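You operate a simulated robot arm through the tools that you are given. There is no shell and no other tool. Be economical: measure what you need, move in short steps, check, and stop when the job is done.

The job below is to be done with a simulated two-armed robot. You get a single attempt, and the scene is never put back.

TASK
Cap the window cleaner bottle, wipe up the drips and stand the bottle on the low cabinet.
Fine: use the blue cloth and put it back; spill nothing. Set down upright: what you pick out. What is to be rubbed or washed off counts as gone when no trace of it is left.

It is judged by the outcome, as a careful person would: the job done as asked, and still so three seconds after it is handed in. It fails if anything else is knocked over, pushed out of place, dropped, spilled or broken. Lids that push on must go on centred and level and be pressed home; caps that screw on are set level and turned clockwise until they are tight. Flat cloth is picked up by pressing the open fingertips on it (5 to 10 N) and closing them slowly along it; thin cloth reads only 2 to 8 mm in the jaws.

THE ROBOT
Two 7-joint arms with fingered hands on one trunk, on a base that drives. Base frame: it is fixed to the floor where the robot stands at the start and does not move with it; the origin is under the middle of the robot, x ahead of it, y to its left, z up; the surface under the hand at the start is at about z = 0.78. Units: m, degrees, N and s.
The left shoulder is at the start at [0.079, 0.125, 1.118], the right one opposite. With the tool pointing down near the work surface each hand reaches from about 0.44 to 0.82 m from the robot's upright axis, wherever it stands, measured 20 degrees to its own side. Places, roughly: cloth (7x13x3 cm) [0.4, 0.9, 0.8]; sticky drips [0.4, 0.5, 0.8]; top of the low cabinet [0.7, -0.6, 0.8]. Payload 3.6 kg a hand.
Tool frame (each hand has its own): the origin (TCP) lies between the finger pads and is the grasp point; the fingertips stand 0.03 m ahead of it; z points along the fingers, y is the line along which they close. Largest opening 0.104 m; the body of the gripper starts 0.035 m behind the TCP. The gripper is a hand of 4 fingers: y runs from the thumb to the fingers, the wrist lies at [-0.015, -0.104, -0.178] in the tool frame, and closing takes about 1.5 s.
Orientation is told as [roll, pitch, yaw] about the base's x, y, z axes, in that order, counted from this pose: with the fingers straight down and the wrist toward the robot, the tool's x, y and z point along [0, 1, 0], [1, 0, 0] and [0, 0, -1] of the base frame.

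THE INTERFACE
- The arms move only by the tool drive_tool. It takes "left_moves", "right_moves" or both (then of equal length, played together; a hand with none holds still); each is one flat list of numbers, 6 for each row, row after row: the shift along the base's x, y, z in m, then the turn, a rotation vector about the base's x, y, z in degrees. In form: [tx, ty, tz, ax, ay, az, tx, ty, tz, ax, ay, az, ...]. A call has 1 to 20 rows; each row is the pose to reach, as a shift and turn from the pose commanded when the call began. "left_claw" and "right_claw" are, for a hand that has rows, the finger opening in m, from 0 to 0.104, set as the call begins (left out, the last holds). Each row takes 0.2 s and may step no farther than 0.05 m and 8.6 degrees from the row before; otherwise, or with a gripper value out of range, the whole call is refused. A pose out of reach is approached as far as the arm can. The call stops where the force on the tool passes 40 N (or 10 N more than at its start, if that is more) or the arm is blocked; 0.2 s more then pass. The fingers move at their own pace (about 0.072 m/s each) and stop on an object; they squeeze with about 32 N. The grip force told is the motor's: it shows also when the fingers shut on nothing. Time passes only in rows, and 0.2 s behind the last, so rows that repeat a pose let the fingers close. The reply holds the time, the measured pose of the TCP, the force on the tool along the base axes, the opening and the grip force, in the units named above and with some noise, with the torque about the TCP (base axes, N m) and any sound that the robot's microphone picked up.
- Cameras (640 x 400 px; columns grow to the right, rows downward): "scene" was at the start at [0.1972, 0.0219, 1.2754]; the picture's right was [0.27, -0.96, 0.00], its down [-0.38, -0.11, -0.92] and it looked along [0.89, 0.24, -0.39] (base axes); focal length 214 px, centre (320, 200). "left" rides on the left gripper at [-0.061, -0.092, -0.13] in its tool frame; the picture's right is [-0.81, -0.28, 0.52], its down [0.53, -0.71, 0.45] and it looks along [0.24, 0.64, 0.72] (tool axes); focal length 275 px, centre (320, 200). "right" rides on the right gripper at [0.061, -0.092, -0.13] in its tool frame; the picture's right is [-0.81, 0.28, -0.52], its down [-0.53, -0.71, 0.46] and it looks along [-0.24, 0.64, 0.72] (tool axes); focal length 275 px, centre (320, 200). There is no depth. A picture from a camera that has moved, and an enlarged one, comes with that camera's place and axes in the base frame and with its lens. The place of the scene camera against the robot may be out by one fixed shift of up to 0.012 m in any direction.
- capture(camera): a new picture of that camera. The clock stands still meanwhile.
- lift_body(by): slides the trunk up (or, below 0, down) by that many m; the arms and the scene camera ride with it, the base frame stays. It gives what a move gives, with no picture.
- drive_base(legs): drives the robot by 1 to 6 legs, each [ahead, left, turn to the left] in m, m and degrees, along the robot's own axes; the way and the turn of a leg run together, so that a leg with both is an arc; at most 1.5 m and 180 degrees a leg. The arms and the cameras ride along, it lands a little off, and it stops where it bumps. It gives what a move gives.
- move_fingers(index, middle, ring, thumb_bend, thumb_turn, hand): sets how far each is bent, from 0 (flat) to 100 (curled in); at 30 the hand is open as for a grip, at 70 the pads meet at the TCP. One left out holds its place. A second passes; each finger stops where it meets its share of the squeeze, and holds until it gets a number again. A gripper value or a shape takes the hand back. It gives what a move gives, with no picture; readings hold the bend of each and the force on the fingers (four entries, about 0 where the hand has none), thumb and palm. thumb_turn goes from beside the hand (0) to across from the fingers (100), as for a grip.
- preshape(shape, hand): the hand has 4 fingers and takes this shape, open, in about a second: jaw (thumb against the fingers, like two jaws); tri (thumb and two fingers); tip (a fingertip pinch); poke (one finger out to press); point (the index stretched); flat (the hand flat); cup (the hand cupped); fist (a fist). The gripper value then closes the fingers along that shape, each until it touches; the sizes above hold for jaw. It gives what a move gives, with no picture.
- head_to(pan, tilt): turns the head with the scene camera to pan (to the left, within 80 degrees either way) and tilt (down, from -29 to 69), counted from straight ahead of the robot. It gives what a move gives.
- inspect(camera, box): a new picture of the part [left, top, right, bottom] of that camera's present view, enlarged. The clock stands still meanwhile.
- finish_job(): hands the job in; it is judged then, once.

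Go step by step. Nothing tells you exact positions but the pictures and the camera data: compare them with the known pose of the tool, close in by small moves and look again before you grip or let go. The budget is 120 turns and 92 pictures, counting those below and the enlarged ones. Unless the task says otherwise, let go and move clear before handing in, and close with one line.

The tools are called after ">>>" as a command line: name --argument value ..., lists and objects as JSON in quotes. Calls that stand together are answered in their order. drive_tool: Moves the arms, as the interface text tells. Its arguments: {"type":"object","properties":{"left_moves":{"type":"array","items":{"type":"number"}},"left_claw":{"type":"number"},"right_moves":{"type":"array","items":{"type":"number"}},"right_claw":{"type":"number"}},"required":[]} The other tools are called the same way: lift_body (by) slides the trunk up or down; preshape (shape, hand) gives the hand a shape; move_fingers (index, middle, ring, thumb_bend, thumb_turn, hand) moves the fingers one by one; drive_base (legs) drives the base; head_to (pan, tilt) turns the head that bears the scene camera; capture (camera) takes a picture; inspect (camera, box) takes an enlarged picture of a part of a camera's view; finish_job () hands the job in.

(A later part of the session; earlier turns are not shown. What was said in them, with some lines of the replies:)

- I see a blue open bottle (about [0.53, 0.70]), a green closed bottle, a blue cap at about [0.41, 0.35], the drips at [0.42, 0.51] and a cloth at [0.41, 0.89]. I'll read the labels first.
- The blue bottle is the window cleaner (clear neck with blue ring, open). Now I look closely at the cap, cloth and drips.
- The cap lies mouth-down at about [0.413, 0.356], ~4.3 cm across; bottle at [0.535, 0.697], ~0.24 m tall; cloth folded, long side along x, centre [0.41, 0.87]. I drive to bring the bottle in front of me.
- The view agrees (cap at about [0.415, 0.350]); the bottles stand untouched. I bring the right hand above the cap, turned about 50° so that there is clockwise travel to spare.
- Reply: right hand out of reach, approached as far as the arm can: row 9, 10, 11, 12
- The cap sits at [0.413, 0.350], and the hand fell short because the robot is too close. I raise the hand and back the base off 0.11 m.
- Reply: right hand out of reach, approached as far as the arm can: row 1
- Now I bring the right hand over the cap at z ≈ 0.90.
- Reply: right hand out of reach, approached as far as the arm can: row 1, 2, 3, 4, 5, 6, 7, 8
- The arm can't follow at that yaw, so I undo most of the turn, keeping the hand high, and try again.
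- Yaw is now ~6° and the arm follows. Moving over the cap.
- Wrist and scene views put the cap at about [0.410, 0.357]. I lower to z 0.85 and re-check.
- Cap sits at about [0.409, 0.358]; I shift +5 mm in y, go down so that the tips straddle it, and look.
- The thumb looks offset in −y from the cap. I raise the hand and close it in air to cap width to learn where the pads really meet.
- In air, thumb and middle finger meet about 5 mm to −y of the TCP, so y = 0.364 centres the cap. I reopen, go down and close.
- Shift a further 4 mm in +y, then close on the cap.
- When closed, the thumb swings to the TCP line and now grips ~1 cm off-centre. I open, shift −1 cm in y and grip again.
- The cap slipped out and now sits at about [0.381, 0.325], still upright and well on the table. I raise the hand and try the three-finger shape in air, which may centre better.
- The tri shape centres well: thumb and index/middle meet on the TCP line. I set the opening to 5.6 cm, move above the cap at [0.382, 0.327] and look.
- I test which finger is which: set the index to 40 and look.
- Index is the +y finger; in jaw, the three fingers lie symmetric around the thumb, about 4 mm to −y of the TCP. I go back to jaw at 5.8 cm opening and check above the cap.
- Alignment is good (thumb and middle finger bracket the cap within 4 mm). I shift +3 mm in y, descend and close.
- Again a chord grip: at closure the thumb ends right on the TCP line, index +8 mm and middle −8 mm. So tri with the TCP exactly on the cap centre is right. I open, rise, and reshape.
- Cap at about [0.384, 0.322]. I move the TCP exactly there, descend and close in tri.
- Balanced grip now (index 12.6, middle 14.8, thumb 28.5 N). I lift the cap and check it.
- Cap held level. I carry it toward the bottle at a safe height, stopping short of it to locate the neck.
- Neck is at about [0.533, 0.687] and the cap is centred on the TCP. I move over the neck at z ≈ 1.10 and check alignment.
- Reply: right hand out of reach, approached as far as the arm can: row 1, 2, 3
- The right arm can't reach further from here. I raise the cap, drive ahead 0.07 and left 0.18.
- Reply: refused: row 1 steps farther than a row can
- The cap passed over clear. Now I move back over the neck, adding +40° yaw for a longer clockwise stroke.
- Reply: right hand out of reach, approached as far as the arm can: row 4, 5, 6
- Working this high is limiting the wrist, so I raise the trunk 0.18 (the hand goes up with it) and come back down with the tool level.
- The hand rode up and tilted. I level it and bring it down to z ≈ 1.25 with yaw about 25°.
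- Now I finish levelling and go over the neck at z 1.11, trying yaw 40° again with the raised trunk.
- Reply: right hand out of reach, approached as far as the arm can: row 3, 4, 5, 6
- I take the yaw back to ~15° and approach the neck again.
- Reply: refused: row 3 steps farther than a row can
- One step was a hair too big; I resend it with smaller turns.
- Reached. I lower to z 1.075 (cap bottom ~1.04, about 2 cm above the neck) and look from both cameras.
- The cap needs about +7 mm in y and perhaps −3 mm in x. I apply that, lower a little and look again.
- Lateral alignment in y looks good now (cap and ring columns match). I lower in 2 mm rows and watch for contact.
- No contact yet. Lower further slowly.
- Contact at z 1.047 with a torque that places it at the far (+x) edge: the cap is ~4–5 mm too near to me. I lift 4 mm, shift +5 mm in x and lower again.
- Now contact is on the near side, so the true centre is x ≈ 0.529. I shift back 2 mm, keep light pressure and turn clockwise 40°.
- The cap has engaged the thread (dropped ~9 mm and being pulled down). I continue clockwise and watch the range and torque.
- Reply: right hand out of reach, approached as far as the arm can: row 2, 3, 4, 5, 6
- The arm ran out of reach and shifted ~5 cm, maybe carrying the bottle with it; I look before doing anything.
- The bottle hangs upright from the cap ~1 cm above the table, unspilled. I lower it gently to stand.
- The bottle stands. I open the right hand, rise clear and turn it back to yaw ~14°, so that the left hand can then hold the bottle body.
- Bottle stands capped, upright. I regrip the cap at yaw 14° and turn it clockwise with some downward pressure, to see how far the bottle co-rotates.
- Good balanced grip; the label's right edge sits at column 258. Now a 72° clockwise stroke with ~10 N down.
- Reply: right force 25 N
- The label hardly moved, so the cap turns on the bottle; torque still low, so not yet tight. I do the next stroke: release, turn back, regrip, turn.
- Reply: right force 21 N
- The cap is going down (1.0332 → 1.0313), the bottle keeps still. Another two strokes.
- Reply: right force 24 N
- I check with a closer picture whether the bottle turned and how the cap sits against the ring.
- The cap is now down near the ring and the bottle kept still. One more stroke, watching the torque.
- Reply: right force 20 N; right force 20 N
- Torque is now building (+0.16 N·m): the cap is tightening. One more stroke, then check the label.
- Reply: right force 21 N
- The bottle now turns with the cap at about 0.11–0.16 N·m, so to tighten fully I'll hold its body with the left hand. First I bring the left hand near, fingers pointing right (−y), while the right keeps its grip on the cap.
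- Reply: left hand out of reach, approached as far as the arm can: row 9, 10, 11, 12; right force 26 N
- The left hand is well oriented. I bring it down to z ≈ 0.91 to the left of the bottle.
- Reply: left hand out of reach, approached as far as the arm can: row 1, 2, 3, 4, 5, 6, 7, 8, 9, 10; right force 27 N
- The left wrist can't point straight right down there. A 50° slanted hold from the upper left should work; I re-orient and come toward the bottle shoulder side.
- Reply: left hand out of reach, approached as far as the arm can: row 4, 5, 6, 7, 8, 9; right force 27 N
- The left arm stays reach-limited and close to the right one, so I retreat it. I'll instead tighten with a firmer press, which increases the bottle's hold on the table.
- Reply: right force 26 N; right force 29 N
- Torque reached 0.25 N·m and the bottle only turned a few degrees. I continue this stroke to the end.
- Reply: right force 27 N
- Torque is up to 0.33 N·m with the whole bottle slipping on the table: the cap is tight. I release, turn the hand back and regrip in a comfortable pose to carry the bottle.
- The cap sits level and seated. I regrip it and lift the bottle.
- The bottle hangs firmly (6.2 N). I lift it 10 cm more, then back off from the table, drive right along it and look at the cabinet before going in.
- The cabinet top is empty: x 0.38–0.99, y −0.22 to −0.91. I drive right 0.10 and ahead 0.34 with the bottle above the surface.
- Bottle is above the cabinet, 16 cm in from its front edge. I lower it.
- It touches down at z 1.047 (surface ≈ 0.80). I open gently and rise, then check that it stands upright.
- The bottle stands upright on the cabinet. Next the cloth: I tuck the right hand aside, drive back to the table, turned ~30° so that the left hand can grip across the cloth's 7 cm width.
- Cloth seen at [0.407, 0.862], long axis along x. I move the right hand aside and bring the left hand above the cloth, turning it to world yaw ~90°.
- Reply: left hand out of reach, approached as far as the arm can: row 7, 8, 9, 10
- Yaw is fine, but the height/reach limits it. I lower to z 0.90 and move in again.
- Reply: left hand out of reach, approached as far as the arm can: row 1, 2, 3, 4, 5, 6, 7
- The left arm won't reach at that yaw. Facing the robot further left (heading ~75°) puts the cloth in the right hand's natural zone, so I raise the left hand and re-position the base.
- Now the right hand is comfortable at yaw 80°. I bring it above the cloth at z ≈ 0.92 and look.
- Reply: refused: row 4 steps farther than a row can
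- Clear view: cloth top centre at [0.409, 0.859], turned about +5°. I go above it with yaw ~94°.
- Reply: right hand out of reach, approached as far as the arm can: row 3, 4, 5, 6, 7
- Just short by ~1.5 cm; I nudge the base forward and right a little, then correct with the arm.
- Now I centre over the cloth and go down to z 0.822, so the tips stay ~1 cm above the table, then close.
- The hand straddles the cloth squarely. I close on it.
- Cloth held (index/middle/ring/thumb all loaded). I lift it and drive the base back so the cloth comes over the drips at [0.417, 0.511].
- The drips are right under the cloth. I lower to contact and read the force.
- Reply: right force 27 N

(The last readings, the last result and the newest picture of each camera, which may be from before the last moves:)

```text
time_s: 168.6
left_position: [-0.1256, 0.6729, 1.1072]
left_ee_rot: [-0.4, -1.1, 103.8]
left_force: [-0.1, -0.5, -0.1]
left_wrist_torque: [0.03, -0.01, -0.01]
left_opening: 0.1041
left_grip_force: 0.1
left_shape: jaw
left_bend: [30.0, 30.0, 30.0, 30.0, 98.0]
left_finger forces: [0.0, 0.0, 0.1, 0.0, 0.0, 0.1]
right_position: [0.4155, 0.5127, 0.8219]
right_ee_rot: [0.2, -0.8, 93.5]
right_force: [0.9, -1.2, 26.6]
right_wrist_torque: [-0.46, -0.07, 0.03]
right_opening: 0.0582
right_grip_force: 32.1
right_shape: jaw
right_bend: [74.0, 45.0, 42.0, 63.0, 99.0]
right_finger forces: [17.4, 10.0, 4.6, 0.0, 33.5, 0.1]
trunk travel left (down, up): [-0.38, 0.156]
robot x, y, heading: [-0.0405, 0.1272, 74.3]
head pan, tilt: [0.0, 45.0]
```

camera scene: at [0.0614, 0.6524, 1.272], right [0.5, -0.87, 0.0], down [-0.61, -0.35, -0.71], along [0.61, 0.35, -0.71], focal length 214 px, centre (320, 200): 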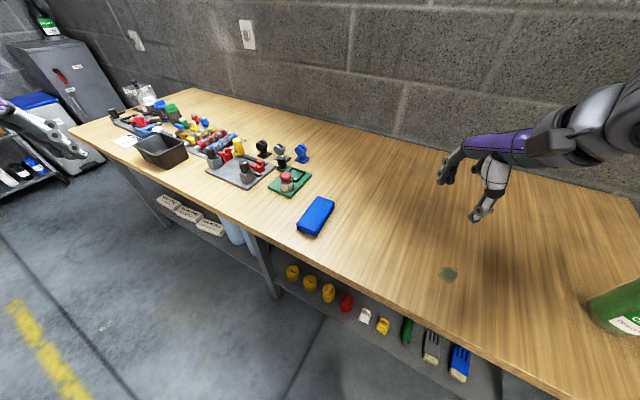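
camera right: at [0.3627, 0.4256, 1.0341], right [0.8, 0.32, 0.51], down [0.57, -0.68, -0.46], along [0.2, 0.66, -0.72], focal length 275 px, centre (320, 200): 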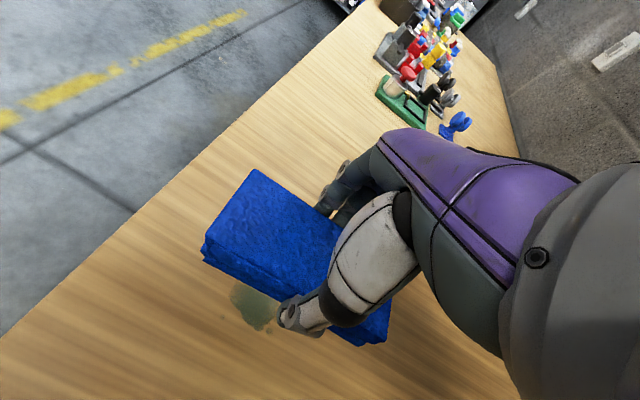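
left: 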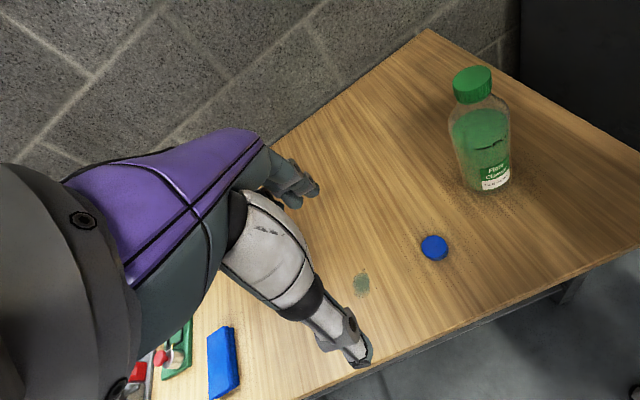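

Contact with ~27 N; I ease 3 mm and rub back and forth across the drips.

>>> drive_tool --right_moves '[0, -0.01, 0.003, 0, 0, 0, 0, -0.03, 0.003, 0, 0, 0, 0, -0.05, 0.003, 0, 0, 0, 0, -0.03, 0.003, 0, 0, 0, 0, -0.01, 0.003, 0, 0, 0, 0, 0.01, 0.003, 0, 0, 0, 0, 0.03, 0.003, 0, 0, 0, 0.015, 0.03, 0.003, 0, 0, 0, 0.015, 0.01, 0.003, 0, 0, 0, 0.015, -0.01, 0.003, 0, 0, 0, 0.015, -0.03, 0.003, 0, 0, 0, 0.015, -0.05, 0.003, 0, 0, 0, -0.015, -0.05, 0.003, 0, 0, 0, -0.015, -0.03, 0.003, 0, 0, 0, -0.015, -0.01, 0.003, 0, 0, 0, -0.015, 0.01, 0.003, 0, 0, 0, -0.015, 0.03, 0.003, 0, 0, 0, 0, 0.02, 0.003, 0, 0, 0, 0, 0, 0.003, 0, 0, 0, 0, -0.02, 0.003, 0, 0, 0]'

>>> drive_tool --right_moves '[0, 0, 0.03, 0, 0, 0, 0, 0.03, 0.07, 0, 0, 0, 0, 0.045, 0.09, 0, 0, 0]'

>>> capture --camera "right"

```text
time_s: 172.8
left_position: [-0.1317, 0.6743, 1.1045]
left_ee_rot: [-0.6, -0.9, 103.9]
left_force: [1.4, -0.9, 0.6]
left_wrist_torque: [0.02, 0.05, 0.01]
left_opening: 0.1041
left_grip_force: 0.0
left_shape: jaw
left_bend: [30.0, 30.0, 30.0, 30.0, 98.0]
left_finger forces: [0.1, 0.0, 0.0, 0.1, 0.0, 0.0]
right_position: [0.4142, 0.4937, 0.8253]
right_ee_rot: [-0.4, -0.5, 93.5]
right_force: [0.5, -0.1, -1.3]
right_wrist_torque: [0.01, -0.02, -0.02]
right_opening: 0.0576
right_grip_force: 32.4
right_shape: jaw
right_bend: [74.0, 47.0, 45.0, 61.0, 99.0]
right_finger forces: [17.7, 8.7, 4.6, 0.0, 31.0, 0.0]
trunk travel left (down, up): [-0.38, 0.156]
robot x, y, heading: [-0.0403, 0.1309, 74.8]
head pan, tilt: [0.0, 45.0]
```

```text
time_s: 173.6
left_position: [-0.1245, 0.6749, 1.1055]
left_ee_rot: [-0.2, -1.0, 103.8]
left_force: [-0.9, -1.1, 0.2]
left_wrist_torque: [-0.01, 0.02, 0.03]
left_opening: 0.1038
left_grip_force: 0.1
left_shape: jaw
left_bend: [30.0, 30.0, 30.0, 30.0, 98.0]
left_finger forces: [0.1, 0.0, 0.1, 0.0, 0.0, 0.1]
right_position: [0.4178, 0.5327, 0.9068]
right_ee_rot: [0.6, -0.1, 93.5]
right_force: [0.5, 0.3, 0.0]
right_wrist_torque: [0.02, 0.03, -0.01]
right_opening: 0.0575
right_grip_force: 31.9
right_shape: jaw
right_bend: [74.0, 47.0, 45.0, 61.0, 99.0]
right_finger forces: [17.6, 8.9, 4.5, 0.1, 31.1, 0.0]
trunk travel left (down, up): [-0.38, 0.156]
robot x, y, heading: [-0.0397, 0.1285, 74.3]
head pan, tilt: [0.0, 45.0]
```

```text
9 pictures are left
camera right: at [0.3644, 0.4385, 1.0383], right [0.8, 0.33, 0.51], down [0.57, -0.68, -0.46], along [0.2, 0.66, -0.73], focal length 275 px, centre (320, 200)
```

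right: 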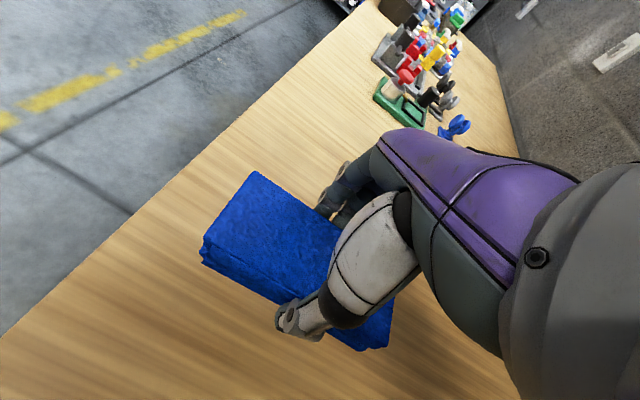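

The visible part is clean. I check with the head camera from the side.

>>> head_to --pan -35 --tilt 45

>>> inspect --camera "scene" --box '[220, 100, 460, 280]'

```text
time_s: 174.6
left_position: [-0.1249, 0.6744, 1.1059]
left_ee_rot: [-0.3, -1.0, 103.8]
left_force: [-0.2, -0.8, -0.2]
left_wrist_torque: [0.01, -0.01, 0.01]
left_opening: 0.1043
left_grip_force: 0.0
left_shape: jaw
left_bend: [30.0, 30.0, 30.0, 30.0, 98.0]
left_finger forces: [0.0, 0.0, 0.1, 0.1, 0.0, 0.1]
right_position: [0.4168, 0.5327, 0.9081]
right_ee_rot: [0.5, -0.2, 93.6]
right_force: [-0.7, 0.1, -0.5]
right_wrist_torque: [-0.04, 0.01, 0.01]
right_opening: 0.0579
right_grip_force: 32.1
right_shape: jaw
right_bend: [74.0, 47.0, 45.0, 61.0, 99.0]
right_finger forces: [17.6, 8.8, 4.6, 0.0, 31.1, 0.0]
trunk travel left (down, up): [-0.38, 0.156]
robot x, y, heading: [-0.0421, 0.1245, 74.3]
head pan, tilt: [-35.0, 45.0]
```

```text
2.22 times, centred on (340, 190) of scene
camera zoom: at [0.0485, 0.2737, 1.2719], right [0.64, -0.77, 0.0], down [-0.55, -0.45, -0.71], along [0.55, 0.45, -0.71], focal length 477 px, centre (276, 222)
```

zoom: 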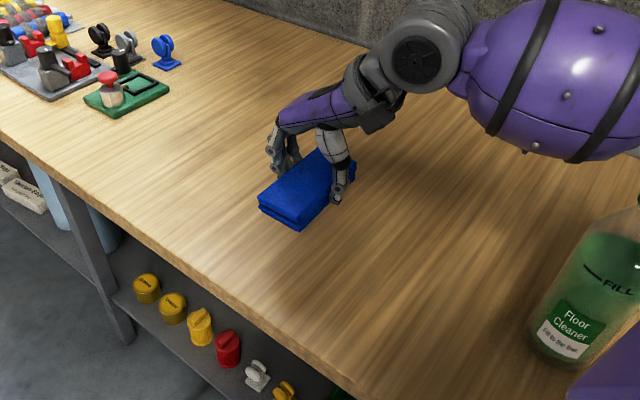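

It looks clean at the spot (pixel ~315, 251). For safety I do one more pass with firmer contact.

>>> drive_tool --right_moves '[0, -0.01, -0.04, 0, 0, 0, 0, -0.01, -0.075, 0, 0, 0, 0, -0.01, -0.088, 0, 0, 0, 0, -0.03, -0.09, 0, 0, 0, 0, -0.05, -0.09, 0, 0, 0, 0, -0.07, -0.09, 0, 0, 0, 0.012, -0.07, -0.09, 0, 0, 0, 0.012, -0.05, -0.09, 0, 0, 0, 0.012, -0.03, -0.09, 0, 0, 0, 0.012, -0.01, -0.09, 0, 0, 0, 0.012, 0.01, -0.09, 0, 0, 0, -0.012, 0.01, -0.09, 0, 0, 0, -0.012, -0.01, -0.09, 0, 0, 0, -0.012, -0.03, -0.09, 0, 0, 0, -0.012, -0.05, -0.09, 0, 0, 0, -0.012, -0.07, -0.09, 0, 0, 0, 0, -0.05, -0.09, 0, 0, 0, 0, -0.02, -0.09, 0, 0, 0]'

>>> drive_tool --right_moves '[0, 0.02, 0.04, 0, 0, 0, 0, 0.02, 0.08, 0, 0, 0, 0, 0.02, 0.09, 0, 0, 0]'

```text
time_s: 178.4
left_position: [-0.1337, 0.6693, 1.11]
left_ee_rot: [-0.9, -1.1, 103.9]
left_force: [0.1, -0.4, -0.1]
left_wrist_torque: [0.0, -0.02, -0.04]
left_opening: 0.1038
left_grip_force: 0.0
left_shape: jaw
left_bend: [30.0, 30.0, 30.0, 30.0, 98.0]
left_finger forces: [0.0, 0.0, 0.0, 0.1, 0.0, 0.0]
right_position: [0.4199, 0.5134, 0.8373]
right_ee_rot: [-1.4, -1.0, 92.8]
right_force: [0.3, -1.2, 0.5]
right_wrist_torque: [-0.02, -0.03, 0.0]
right_opening: 0.0572
right_grip_force: 32.3
right_shape: jaw
right_bend: [74.0, 46.0, 45.0, 64.0, 97.0]
right_finger forces: [17.4, 9.1, 4.8, 0.0, 31.4, 0.1]
trunk travel left (down, up): [-0.38, 0.156]
robot x, y, heading: [-0.0426, 0.1283, 74.5]
head pan, tilt: [-35.0, 45.0]
```

```text
time_s: 179.2
left_position: [-0.1256, 0.6755, 1.1049]
left_ee_rot: [-0.4, -1.0, 103.8]
left_force: [-0.7, -0.1, 0.1]
left_wrist_torque: [-0.01, 0.0, -0.01]
left_opening: 0.1041
left_grip_force: 0.0
left_shape: jaw
left_bend: [30.0, 30.0, 30.0, 30.0, 98.0]
left_finger forces: [0.1, 0.0, 0.1, 0.0, 0.1, 0.0]
right_position: [0.4156, 0.5374, 0.9092]
right_ee_rot: [0.7, 0.0, 93.5]
right_force: [-0.3, 0.5, -0.5]
right_wrist_torque: [0.01, 0.01, 0.0]
right_opening: 0.0574
right_grip_force: 31.7
right_shape: jaw
right_bend: [74.0, 46.0, 45.0, 64.0, 97.0]
right_finger forces: [17.2, 8.9, 5.0, 0.0, 31.2, 0.0]
trunk travel left (down, up): [-0.38, 0.156]
robot x, y, heading: [-0.0436, 0.1299, 74.6]
head pan, tilt: [-35.0, 45.0]
```

Now I drive back to return the cloth to where it lay.

>>> drive_base --legs '[[0.32, 0.097, 0]]'

>>> capture --camera "scene"

```text
time_s: 181.4
left_position: [-0.1312, 1.0077, 1.1056]
left_ee_rot: [-0.2, -1.0, 103.7]
left_force: [0.5, 0.7, -0.1]
left_wrist_torque: [0.0, 0.01, 0.02]
left_opening: 0.1036
left_grip_force: 0.1
left_shape: jaw
left_bend: [30.0, 30.0, 30.0, 30.0, 98.0]
left_finger forces: [0.1, 0.0, 0.0, 0.0, 0.1, 0.1]
right_position: [0.4107, 0.8688, 0.9098]
right_ee_rot: [0.5, -0.2, 93.5]
right_force: [0.4, 0.3, 0.7]
right_wrist_torque: [0.0, -0.01, 0.03]
right_opening: 0.0571
right_grip_force: 31.9
right_shape: jaw
right_bend: [74.0, 46.0, 45.0, 64.0, 97.0]
right_finger forces: [17.4, 8.9, 4.9, 0.0, 31.1, 0.0]
trunk travel left (down, up): [-0.38, 0.156]
robot x, y, heading: [-0.0482, 0.4609, 74.4]
head pan, tilt: [-35.0, 45.0]
```

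```text
7 pictures are left
camera scene: at [0.041, 0.6075, 1.2719], right [0.64, -0.77, 0.0], down [-0.55, -0.45, -0.71], along [0.55, 0.45, -0.71], focal length 214 px, centre (320, 200)
```

scene: 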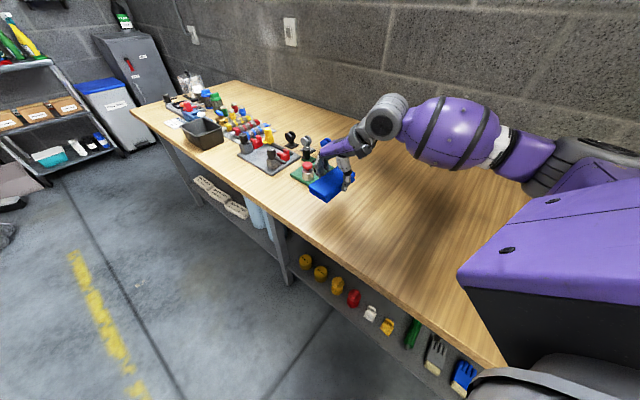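

The spot looks clean. I lower the cloth to its old place.

>>> drive_tool --right_moves '[0, -0.005, -0.03, 0, 0, 0, 0, -0.005, -0.06, 0, 0, 0, 0, -0.005, -0.08, 0, 0, 0, 0, -0.005, -0.086, 0, 0, 0]'

>>> capture --camera "right"

```text
time_s: 182.4
left_position: [-0.1313, 1.009, 1.1073]
left_ee_rot: [-0.3, -1.0, 103.8]
left_force: [-0.4, -0.3, 0.0]
left_wrist_torque: [0.0, 0.01, 0.0]
left_opening: 0.1043
left_grip_force: 0.0
left_shape: jaw
left_bend: [30.0, 30.0, 30.0, 30.0, 98.0]
left_finger forces: [0.0, 0.1, 0.0, 0.1, 0.0, 0.0]
right_position: [0.4104, 0.8653, 0.825]
right_ee_rot: [0.5, -0.2, 93.5]
right_force: [-0.2, -0.4, -0.5]
right_wrist_torque: [0.01, 0.0, -0.01]
right_opening: 0.0571
right_grip_force: 32.3
right_shape: jaw
right_bend: [74.0, 46.0, 45.0, 64.0, 97.0]
right_finger forces: [17.4, 8.9, 4.7, 0.0, 31.0, 0.1]
trunk travel left (down, up): [-0.38, 0.156]
robot x, y, heading: [-0.0464, 0.46, 74.4]
head pan, tilt: [-35.0, 45.0]
```

```text
6 pictures are left
camera right: at [0.356, 0.7701, 0.9547], right [0.8, 0.32, 0.51], down [0.57, -0.68, -0.46], along [0.2, 0.66, -0.72], focal length 275 px, centre (320, 200)
```

right: 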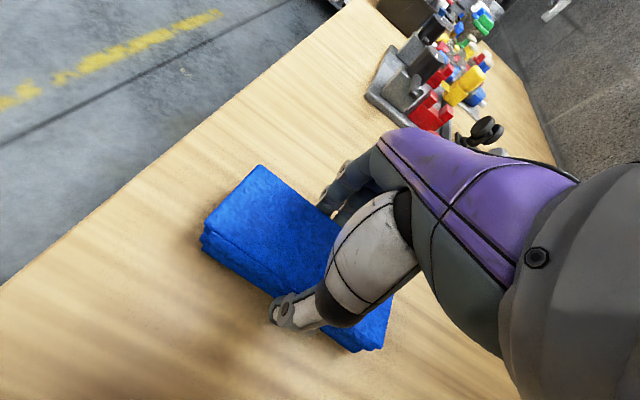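

Cloth is back over its original spot. I lower the last 3 mm, open and rise.

>>> drive_tool --right_moves '[0, 0, -0.003, 0, 0, 0, 0, 0, -0.004, 0, 0, 0]'

>>> drive_tool --right_moves '[0, 0, 0, 0, 0, 0, 0, 0, 0, 0, 0, 0, 0, 0, 0, 0, 0, 0, 0, 0, 0, 0, 0, 0, 0, 0, 0, 0, 0, 0, 0, 0, 0, 0, 0, 0, 0, 0, 0.03, 0, 0, 0, 0, 0, 0.07, 0, 0, 0, 0, 0, 0.11, 0, 0, 0, 0, -0.04, 0.14, 0, 0, 0, 0, -0.08, 0.16, 0, 0, 0, 0, -0.12, 0.18, 0, 0, 0, 0, -0.16, 0.2, 0, 0, 0]' --right_claw 0.104

>>> capture --camera "right"

```text
time_s: 183.0
left_position: [-0.1328, 1.0089, 1.1061]
left_ee_rot: [-0.2, -1.0, 103.7]
left_force: [-0.3, 0.9, -0.6]
left_wrist_torque: [-0.01, 0.02, 0.01]
left_opening: 0.1042
left_grip_force: 0.1
left_shape: jaw
left_bend: [30.0, 30.0, 30.0, 30.0, 98.0]
left_finger forces: [0.0, 0.1, 0.0, 0.0, 0.1, 0.0]
right_position: [0.4087, 0.8638, 0.8198]
right_ee_rot: [0.4, -0.3, 93.4]
right_force: [0.4, 0.3, 1.4]
right_wrist_torque: [-0.06, 0.04, 0.01]
right_opening: 0.0572
right_grip_force: 32.7
right_shape: jaw
right_bend: [74.0, 46.0, 45.0, 65.0, 97.0]
right_finger forces: [17.5, 9.0, 4.8, 0.1, 31.1, 0.0]
trunk travel left (down, up): [-0.38, 0.156]
robot x, y, heading: [-0.0493, 0.4635, 74.5]
head pan, tilt: [-35.0, 45.0]
```

```text
time_s: 186.0
left_position: [-0.1305, 1.0096, 1.1058]
left_ee_rot: [-0.1, -1.0, 103.8]
left_force: [0.0, 0.6, -1.2]
left_wrist_torque: [0.01, -0.01, 0.02]
left_opening: 0.104
left_grip_force: 0.1
left_shape: jaw
left_bend: [30.0, 30.0, 30.0, 30.0, 98.0]
left_finger forces: [0.0, 0.1, 0.0, 0.1, 0.1, 0.0]
right_position: [0.3693, 0.6504, 0.9262]
right_ee_rot: [8.0, 21.1, 94.9]
right_force: [0.7, 0.0, 0.6]
right_wrist_torque: [-0.01, -0.01, -0.02]
right_opening: 0.104
right_grip_force: 0.1
right_shape: jaw
right_bend: [30.0, 30.0, 30.0, 30.0, 98.0]
right_finger forces: [0.0, 0.1, 0.0, 0.0, 0.0, 0.0]
right hand out of reach, approached as far as the arm can: row 12, 13
trunk travel left (down, up): [-0.38, 0.156]
robot x, y, heading: [-0.0489, 0.4629, 74.6]
head pan, tilt: [-35.0, 45.0]
stopped in row 13 (right hand): the arm was blocked; the commanded pose is now the measured one
```

```text
5 pictures are left
camera right: at [0.331, 0.6117, 1.0877], right [0.84, 0.47, 0.27], down [0.53, -0.81, -0.23], along [0.11, 0.34, -0.93], focal length 275 px, centre (320, 200)
```

right: 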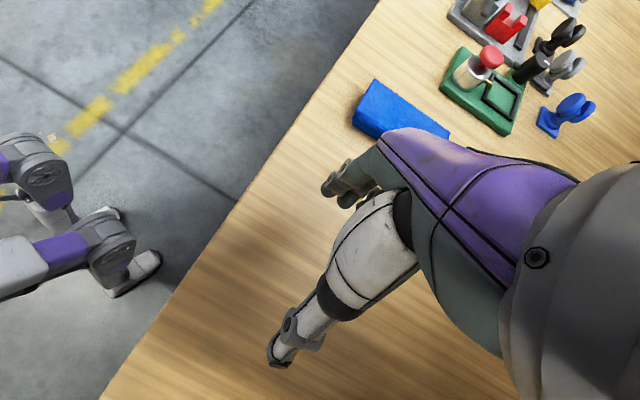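

The cloth is back in place and released; the retreating arm got folded against a limit, but nothing was touched. I lift the trunk and drive off away from the table, then check the table.

>>> lift_body --by 0.12

>>> drive_base --legs '[[0, 0.35, 0]]'

>>> head_to --pan -70 --tilt 35

>>> capture --camera "scene"

```text
time_s: 187.5
left_position: [-0.1324, 1.009, 1.2269]
left_ee_rot: [-0.3, -0.9, 103.8]
left_force: [-1.0, -0.7, 1.0]
left_wrist_torque: [-0.01, 0.03, -0.02]
left_opening: 0.1038
left_grip_force: 0.0
left_shape: jaw
left_bend: [30.0, 30.0, 30.0, 30.0, 98.0]
left_finger forces: [0.0, 0.0, 0.0, 0.0, 0.0, 0.0]
right_position: [0.3688, 0.6502, 1.0471]
right_ee_rot: [8.0, 20.9, 94.8]
right_force: [-0.3, -0.5, 0.2]
right_wrist_torque: [0.05, -0.01, 0.02]
right_opening: 0.104
right_grip_force: 0.2
right_shape: jaw
right_bend: [30.0, 30.0, 30.0, 30.0, 98.0]
right_finger forces: [0.0, 0.0, 0.0, 0.0, 0.1, 0.0]
trunk travel left (down, up): [-0.5, 0.036]
robot x, y, heading: [-0.0484, 0.4646, 74.3]
head pan, tilt: [-35.0, 45.0]
```

```text
time_s: 191.1
left_position: [-0.4699, 1.0999, 1.2267]
left_ee_rot: [-0.3, -1.0, 104.0]
left_force: [0.7, -0.3, 0.1]
left_wrist_torque: [0.0, -0.01, 0.05]
left_opening: 0.1041
left_grip_force: 0.0
left_shape: jaw
left_bend: [30.0, 30.0, 30.0, 30.0, 98.0]
left_finger forces: [0.1, 0.0, 0.0, 0.1, 0.0, 0.1]
right_position: [0.0332, 0.7418, 1.048]
right_ee_rot: [8.0, 21.0, 95.1]
right_force: [0.2, -0.1, 0.5]
right_wrist_torque: [-0.01, 0.02, 0.01]
right_opening: 0.1037
right_grip_force: 0.1
right_shape: jaw
right_bend: [30.0, 30.0, 30.0, 30.0, 98.0]
right_finger forces: [0.1, 0.0, 0.0, 0.0, 0.0, 0.0]
trunk travel left (down, up): [-0.5, 0.036]
robot x, y, heading: [-0.3883, 0.5523, 74.8]
head pan, tilt: [-35.0, 45.0]
```

```text
time_s: 192.1
left_position: [-0.4684, 1.1004, 1.2258]
left_ee_rot: [-0.3, -1.1, 103.9]
left_force: [-1.0, 1.0, 0.0]
left_wrist_torque: [0.0, 0.01, 0.04]
left_opening: 0.1041
left_grip_force: 0.2
left_shape: jaw
left_bend: [30.0, 30.0, 30.0, 30.0, 98.0]
left_finger forces: [0.0, 0.1, 0.0, 0.0, 0.1, 0.0]
right_position: [0.0338, 0.7441, 1.0478]
right_ee_rot: [8.1, 21.0, 95.1]
right_force: [1.0, -1.0, -0.1]
right_wrist_torque: [0.01, 0.0, 0.0]
right_opening: 0.104
right_grip_force: 0.1
right_shape: jaw
right_bend: [30.0, 30.0, 30.0, 30.0, 98.0]
right_finger forces: [0.0, 0.0, 0.1, 0.0, 0.0, 0.0]
trunk travel left (down, up): [-0.5, 0.036]
robot x, y, heading: [-0.3851, 0.5513, 74.7]
head pan, tilt: [-70.0, 35.0]
```

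```text
4 pictures are left
camera scene: at [-0.2852, 0.598, 1.4222], right [0.08, -1.0, 0.0], down [-0.57, -0.05, -0.82], along [0.82, 0.07, -0.57], focal length 214 px, centre (320, 200)
```

scene: 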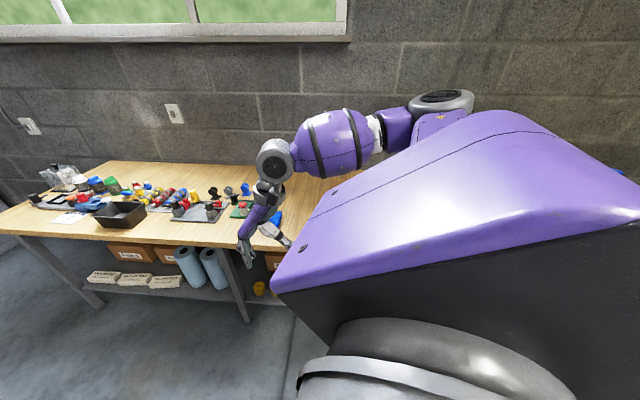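

My shoulder blocks the view; I turn the robot to face the table and look again.

>>> drive_base --legs '[[0, 0, -74.5]]'

>>> head_to --pan 0 --tilt 35

>>> capture --camera "scene"

```text
time_s: 195.7
left_position: [0.1185, 0.7855, 1.2263]
left_ee_rot: [-0.3, -1.1, 29.9]
left_force: [-0.6, 0.2, 0.5]
left_wrist_torque: [0.01, 0.0, -0.03]
left_opening: 0.1041
left_grip_force: 0.0
left_shape: jaw
left_bend: [30.0, 30.0, 30.0, 30.0, 98.0]
left_finger forces: [0.1, 0.0, 0.0, 0.0, 0.1, 0.0]
right_position: [-0.0868, 0.2039, 1.0481]
right_ee_rot: [8.0, 21.0, 21.2]
right_force: [0.1, -0.4, 0.3]
right_wrist_torque: [-0.03, 0.01, 0.0]
right_opening: 0.1041
right_grip_force: 0.1
right_shape: jaw
right_bend: [30.0, 30.0, 30.0, 30.0, 98.0]
right_finger forces: [0.1, 0.0, 0.0, 0.1, 0.0, 0.0]
trunk travel left (down, up): [-0.5, 0.036]
robot x, y, heading: [-0.3858, 0.5536, 0.5]
head pan, tilt: [-70.0, 35.0]
```

```text
time_s: 197.1
left_position: [0.118, 0.7849, 1.2267]
left_ee_rot: [-0.3, -1.0, 30.0]
left_force: [0.2, -0.5, 0.3]
left_wrist_torque: [0.0, 0.0, -0.01]
left_opening: 0.1039
left_grip_force: 0.0
left_shape: jaw
left_bend: [30.0, 30.0, 30.0, 30.0, 98.0]
left_finger forces: [0.0, 0.1, 0.0, 0.1, 0.0, 0.1]
right_position: [-0.0866, 0.204, 1.0474]
right_ee_rot: [8.0, 21.0, 21.1]
right_force: [-0.1, -0.1, 0.9]
right_wrist_torque: [0.01, 0.01, -0.02]
right_opening: 0.1037
right_grip_force: 0.0
right_shape: jaw
right_bend: [30.0, 30.0, 30.0, 30.0, 98.0]
right_finger forces: [0.0, 0.0, 0.0, 0.1, 0.0, 0.0]
trunk travel left (down, up): [-0.5, 0.036]
robot x, y, heading: [-0.3854, 0.5536, 0.4]
head pan, tilt: [0.0, 35.0]
```

```text
3 pictures are left
camera scene: at [-0.2545, 0.5522, 1.4222], right [0.01, -1.0, 0.0], down [-0.57, -0.01, -0.82], along [0.82, 0.01, -0.57], focal length 214 px, centre (320, 200)
```

scene: 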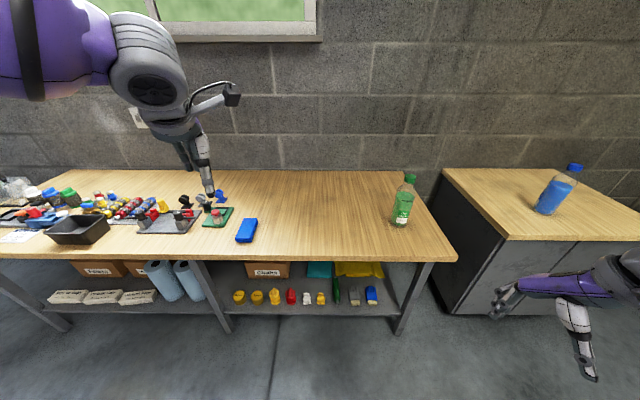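

Everything stands in place. I zoom on the spot where the drips were, and on the cloth.

>>> inspect --camera "scene" --box '[220, 200, 380, 260]'

>>> inspect --camera "scene" --box '[300, 215, 364, 255]'

```text
4.00 times, centred on (300, 230) of scene
camera zoom: at [-0.2545, 0.5522, 1.4222], right [0.01, -1.0, 0.0], down [-0.57, -0.01, -0.82], along [0.82, 0.01, -0.57], focal length 858 px, centre (400, 80)
```

zoom: 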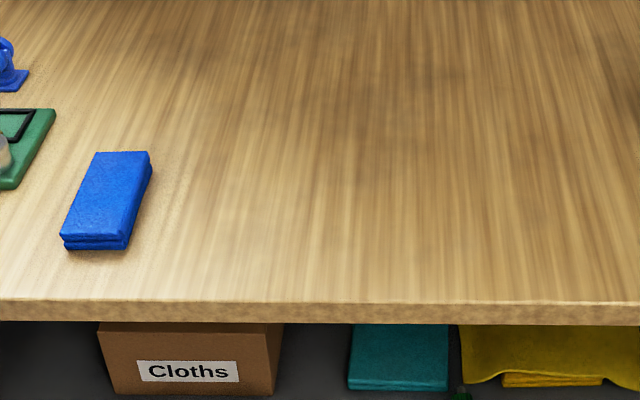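

```text
10.00 times, centred on (332, 235) of scene
camera zoom: at [-0.2545, 0.5522, 1.4222], right [0.01, -1.0, 0.0], down [-0.57, -0.01, -0.82], along [0.82, 0.01, -0.57], focal length 2145 px, centre (200, -150)
```

zoom: 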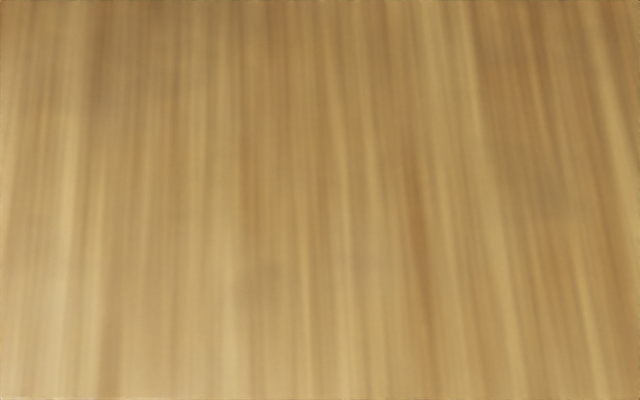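

The table is clean where the drips were, the cloth is folded back in its place, and the capped bottle stands upright on the low cabinet. Handing in.

>>> finish_job

```text
The job is handed in.
```

I capped the window cleaner bottle and tightened the cap. The drips are wiped up, the blue cloth is back in its place, and the bottle stands upright on the low cabinet.
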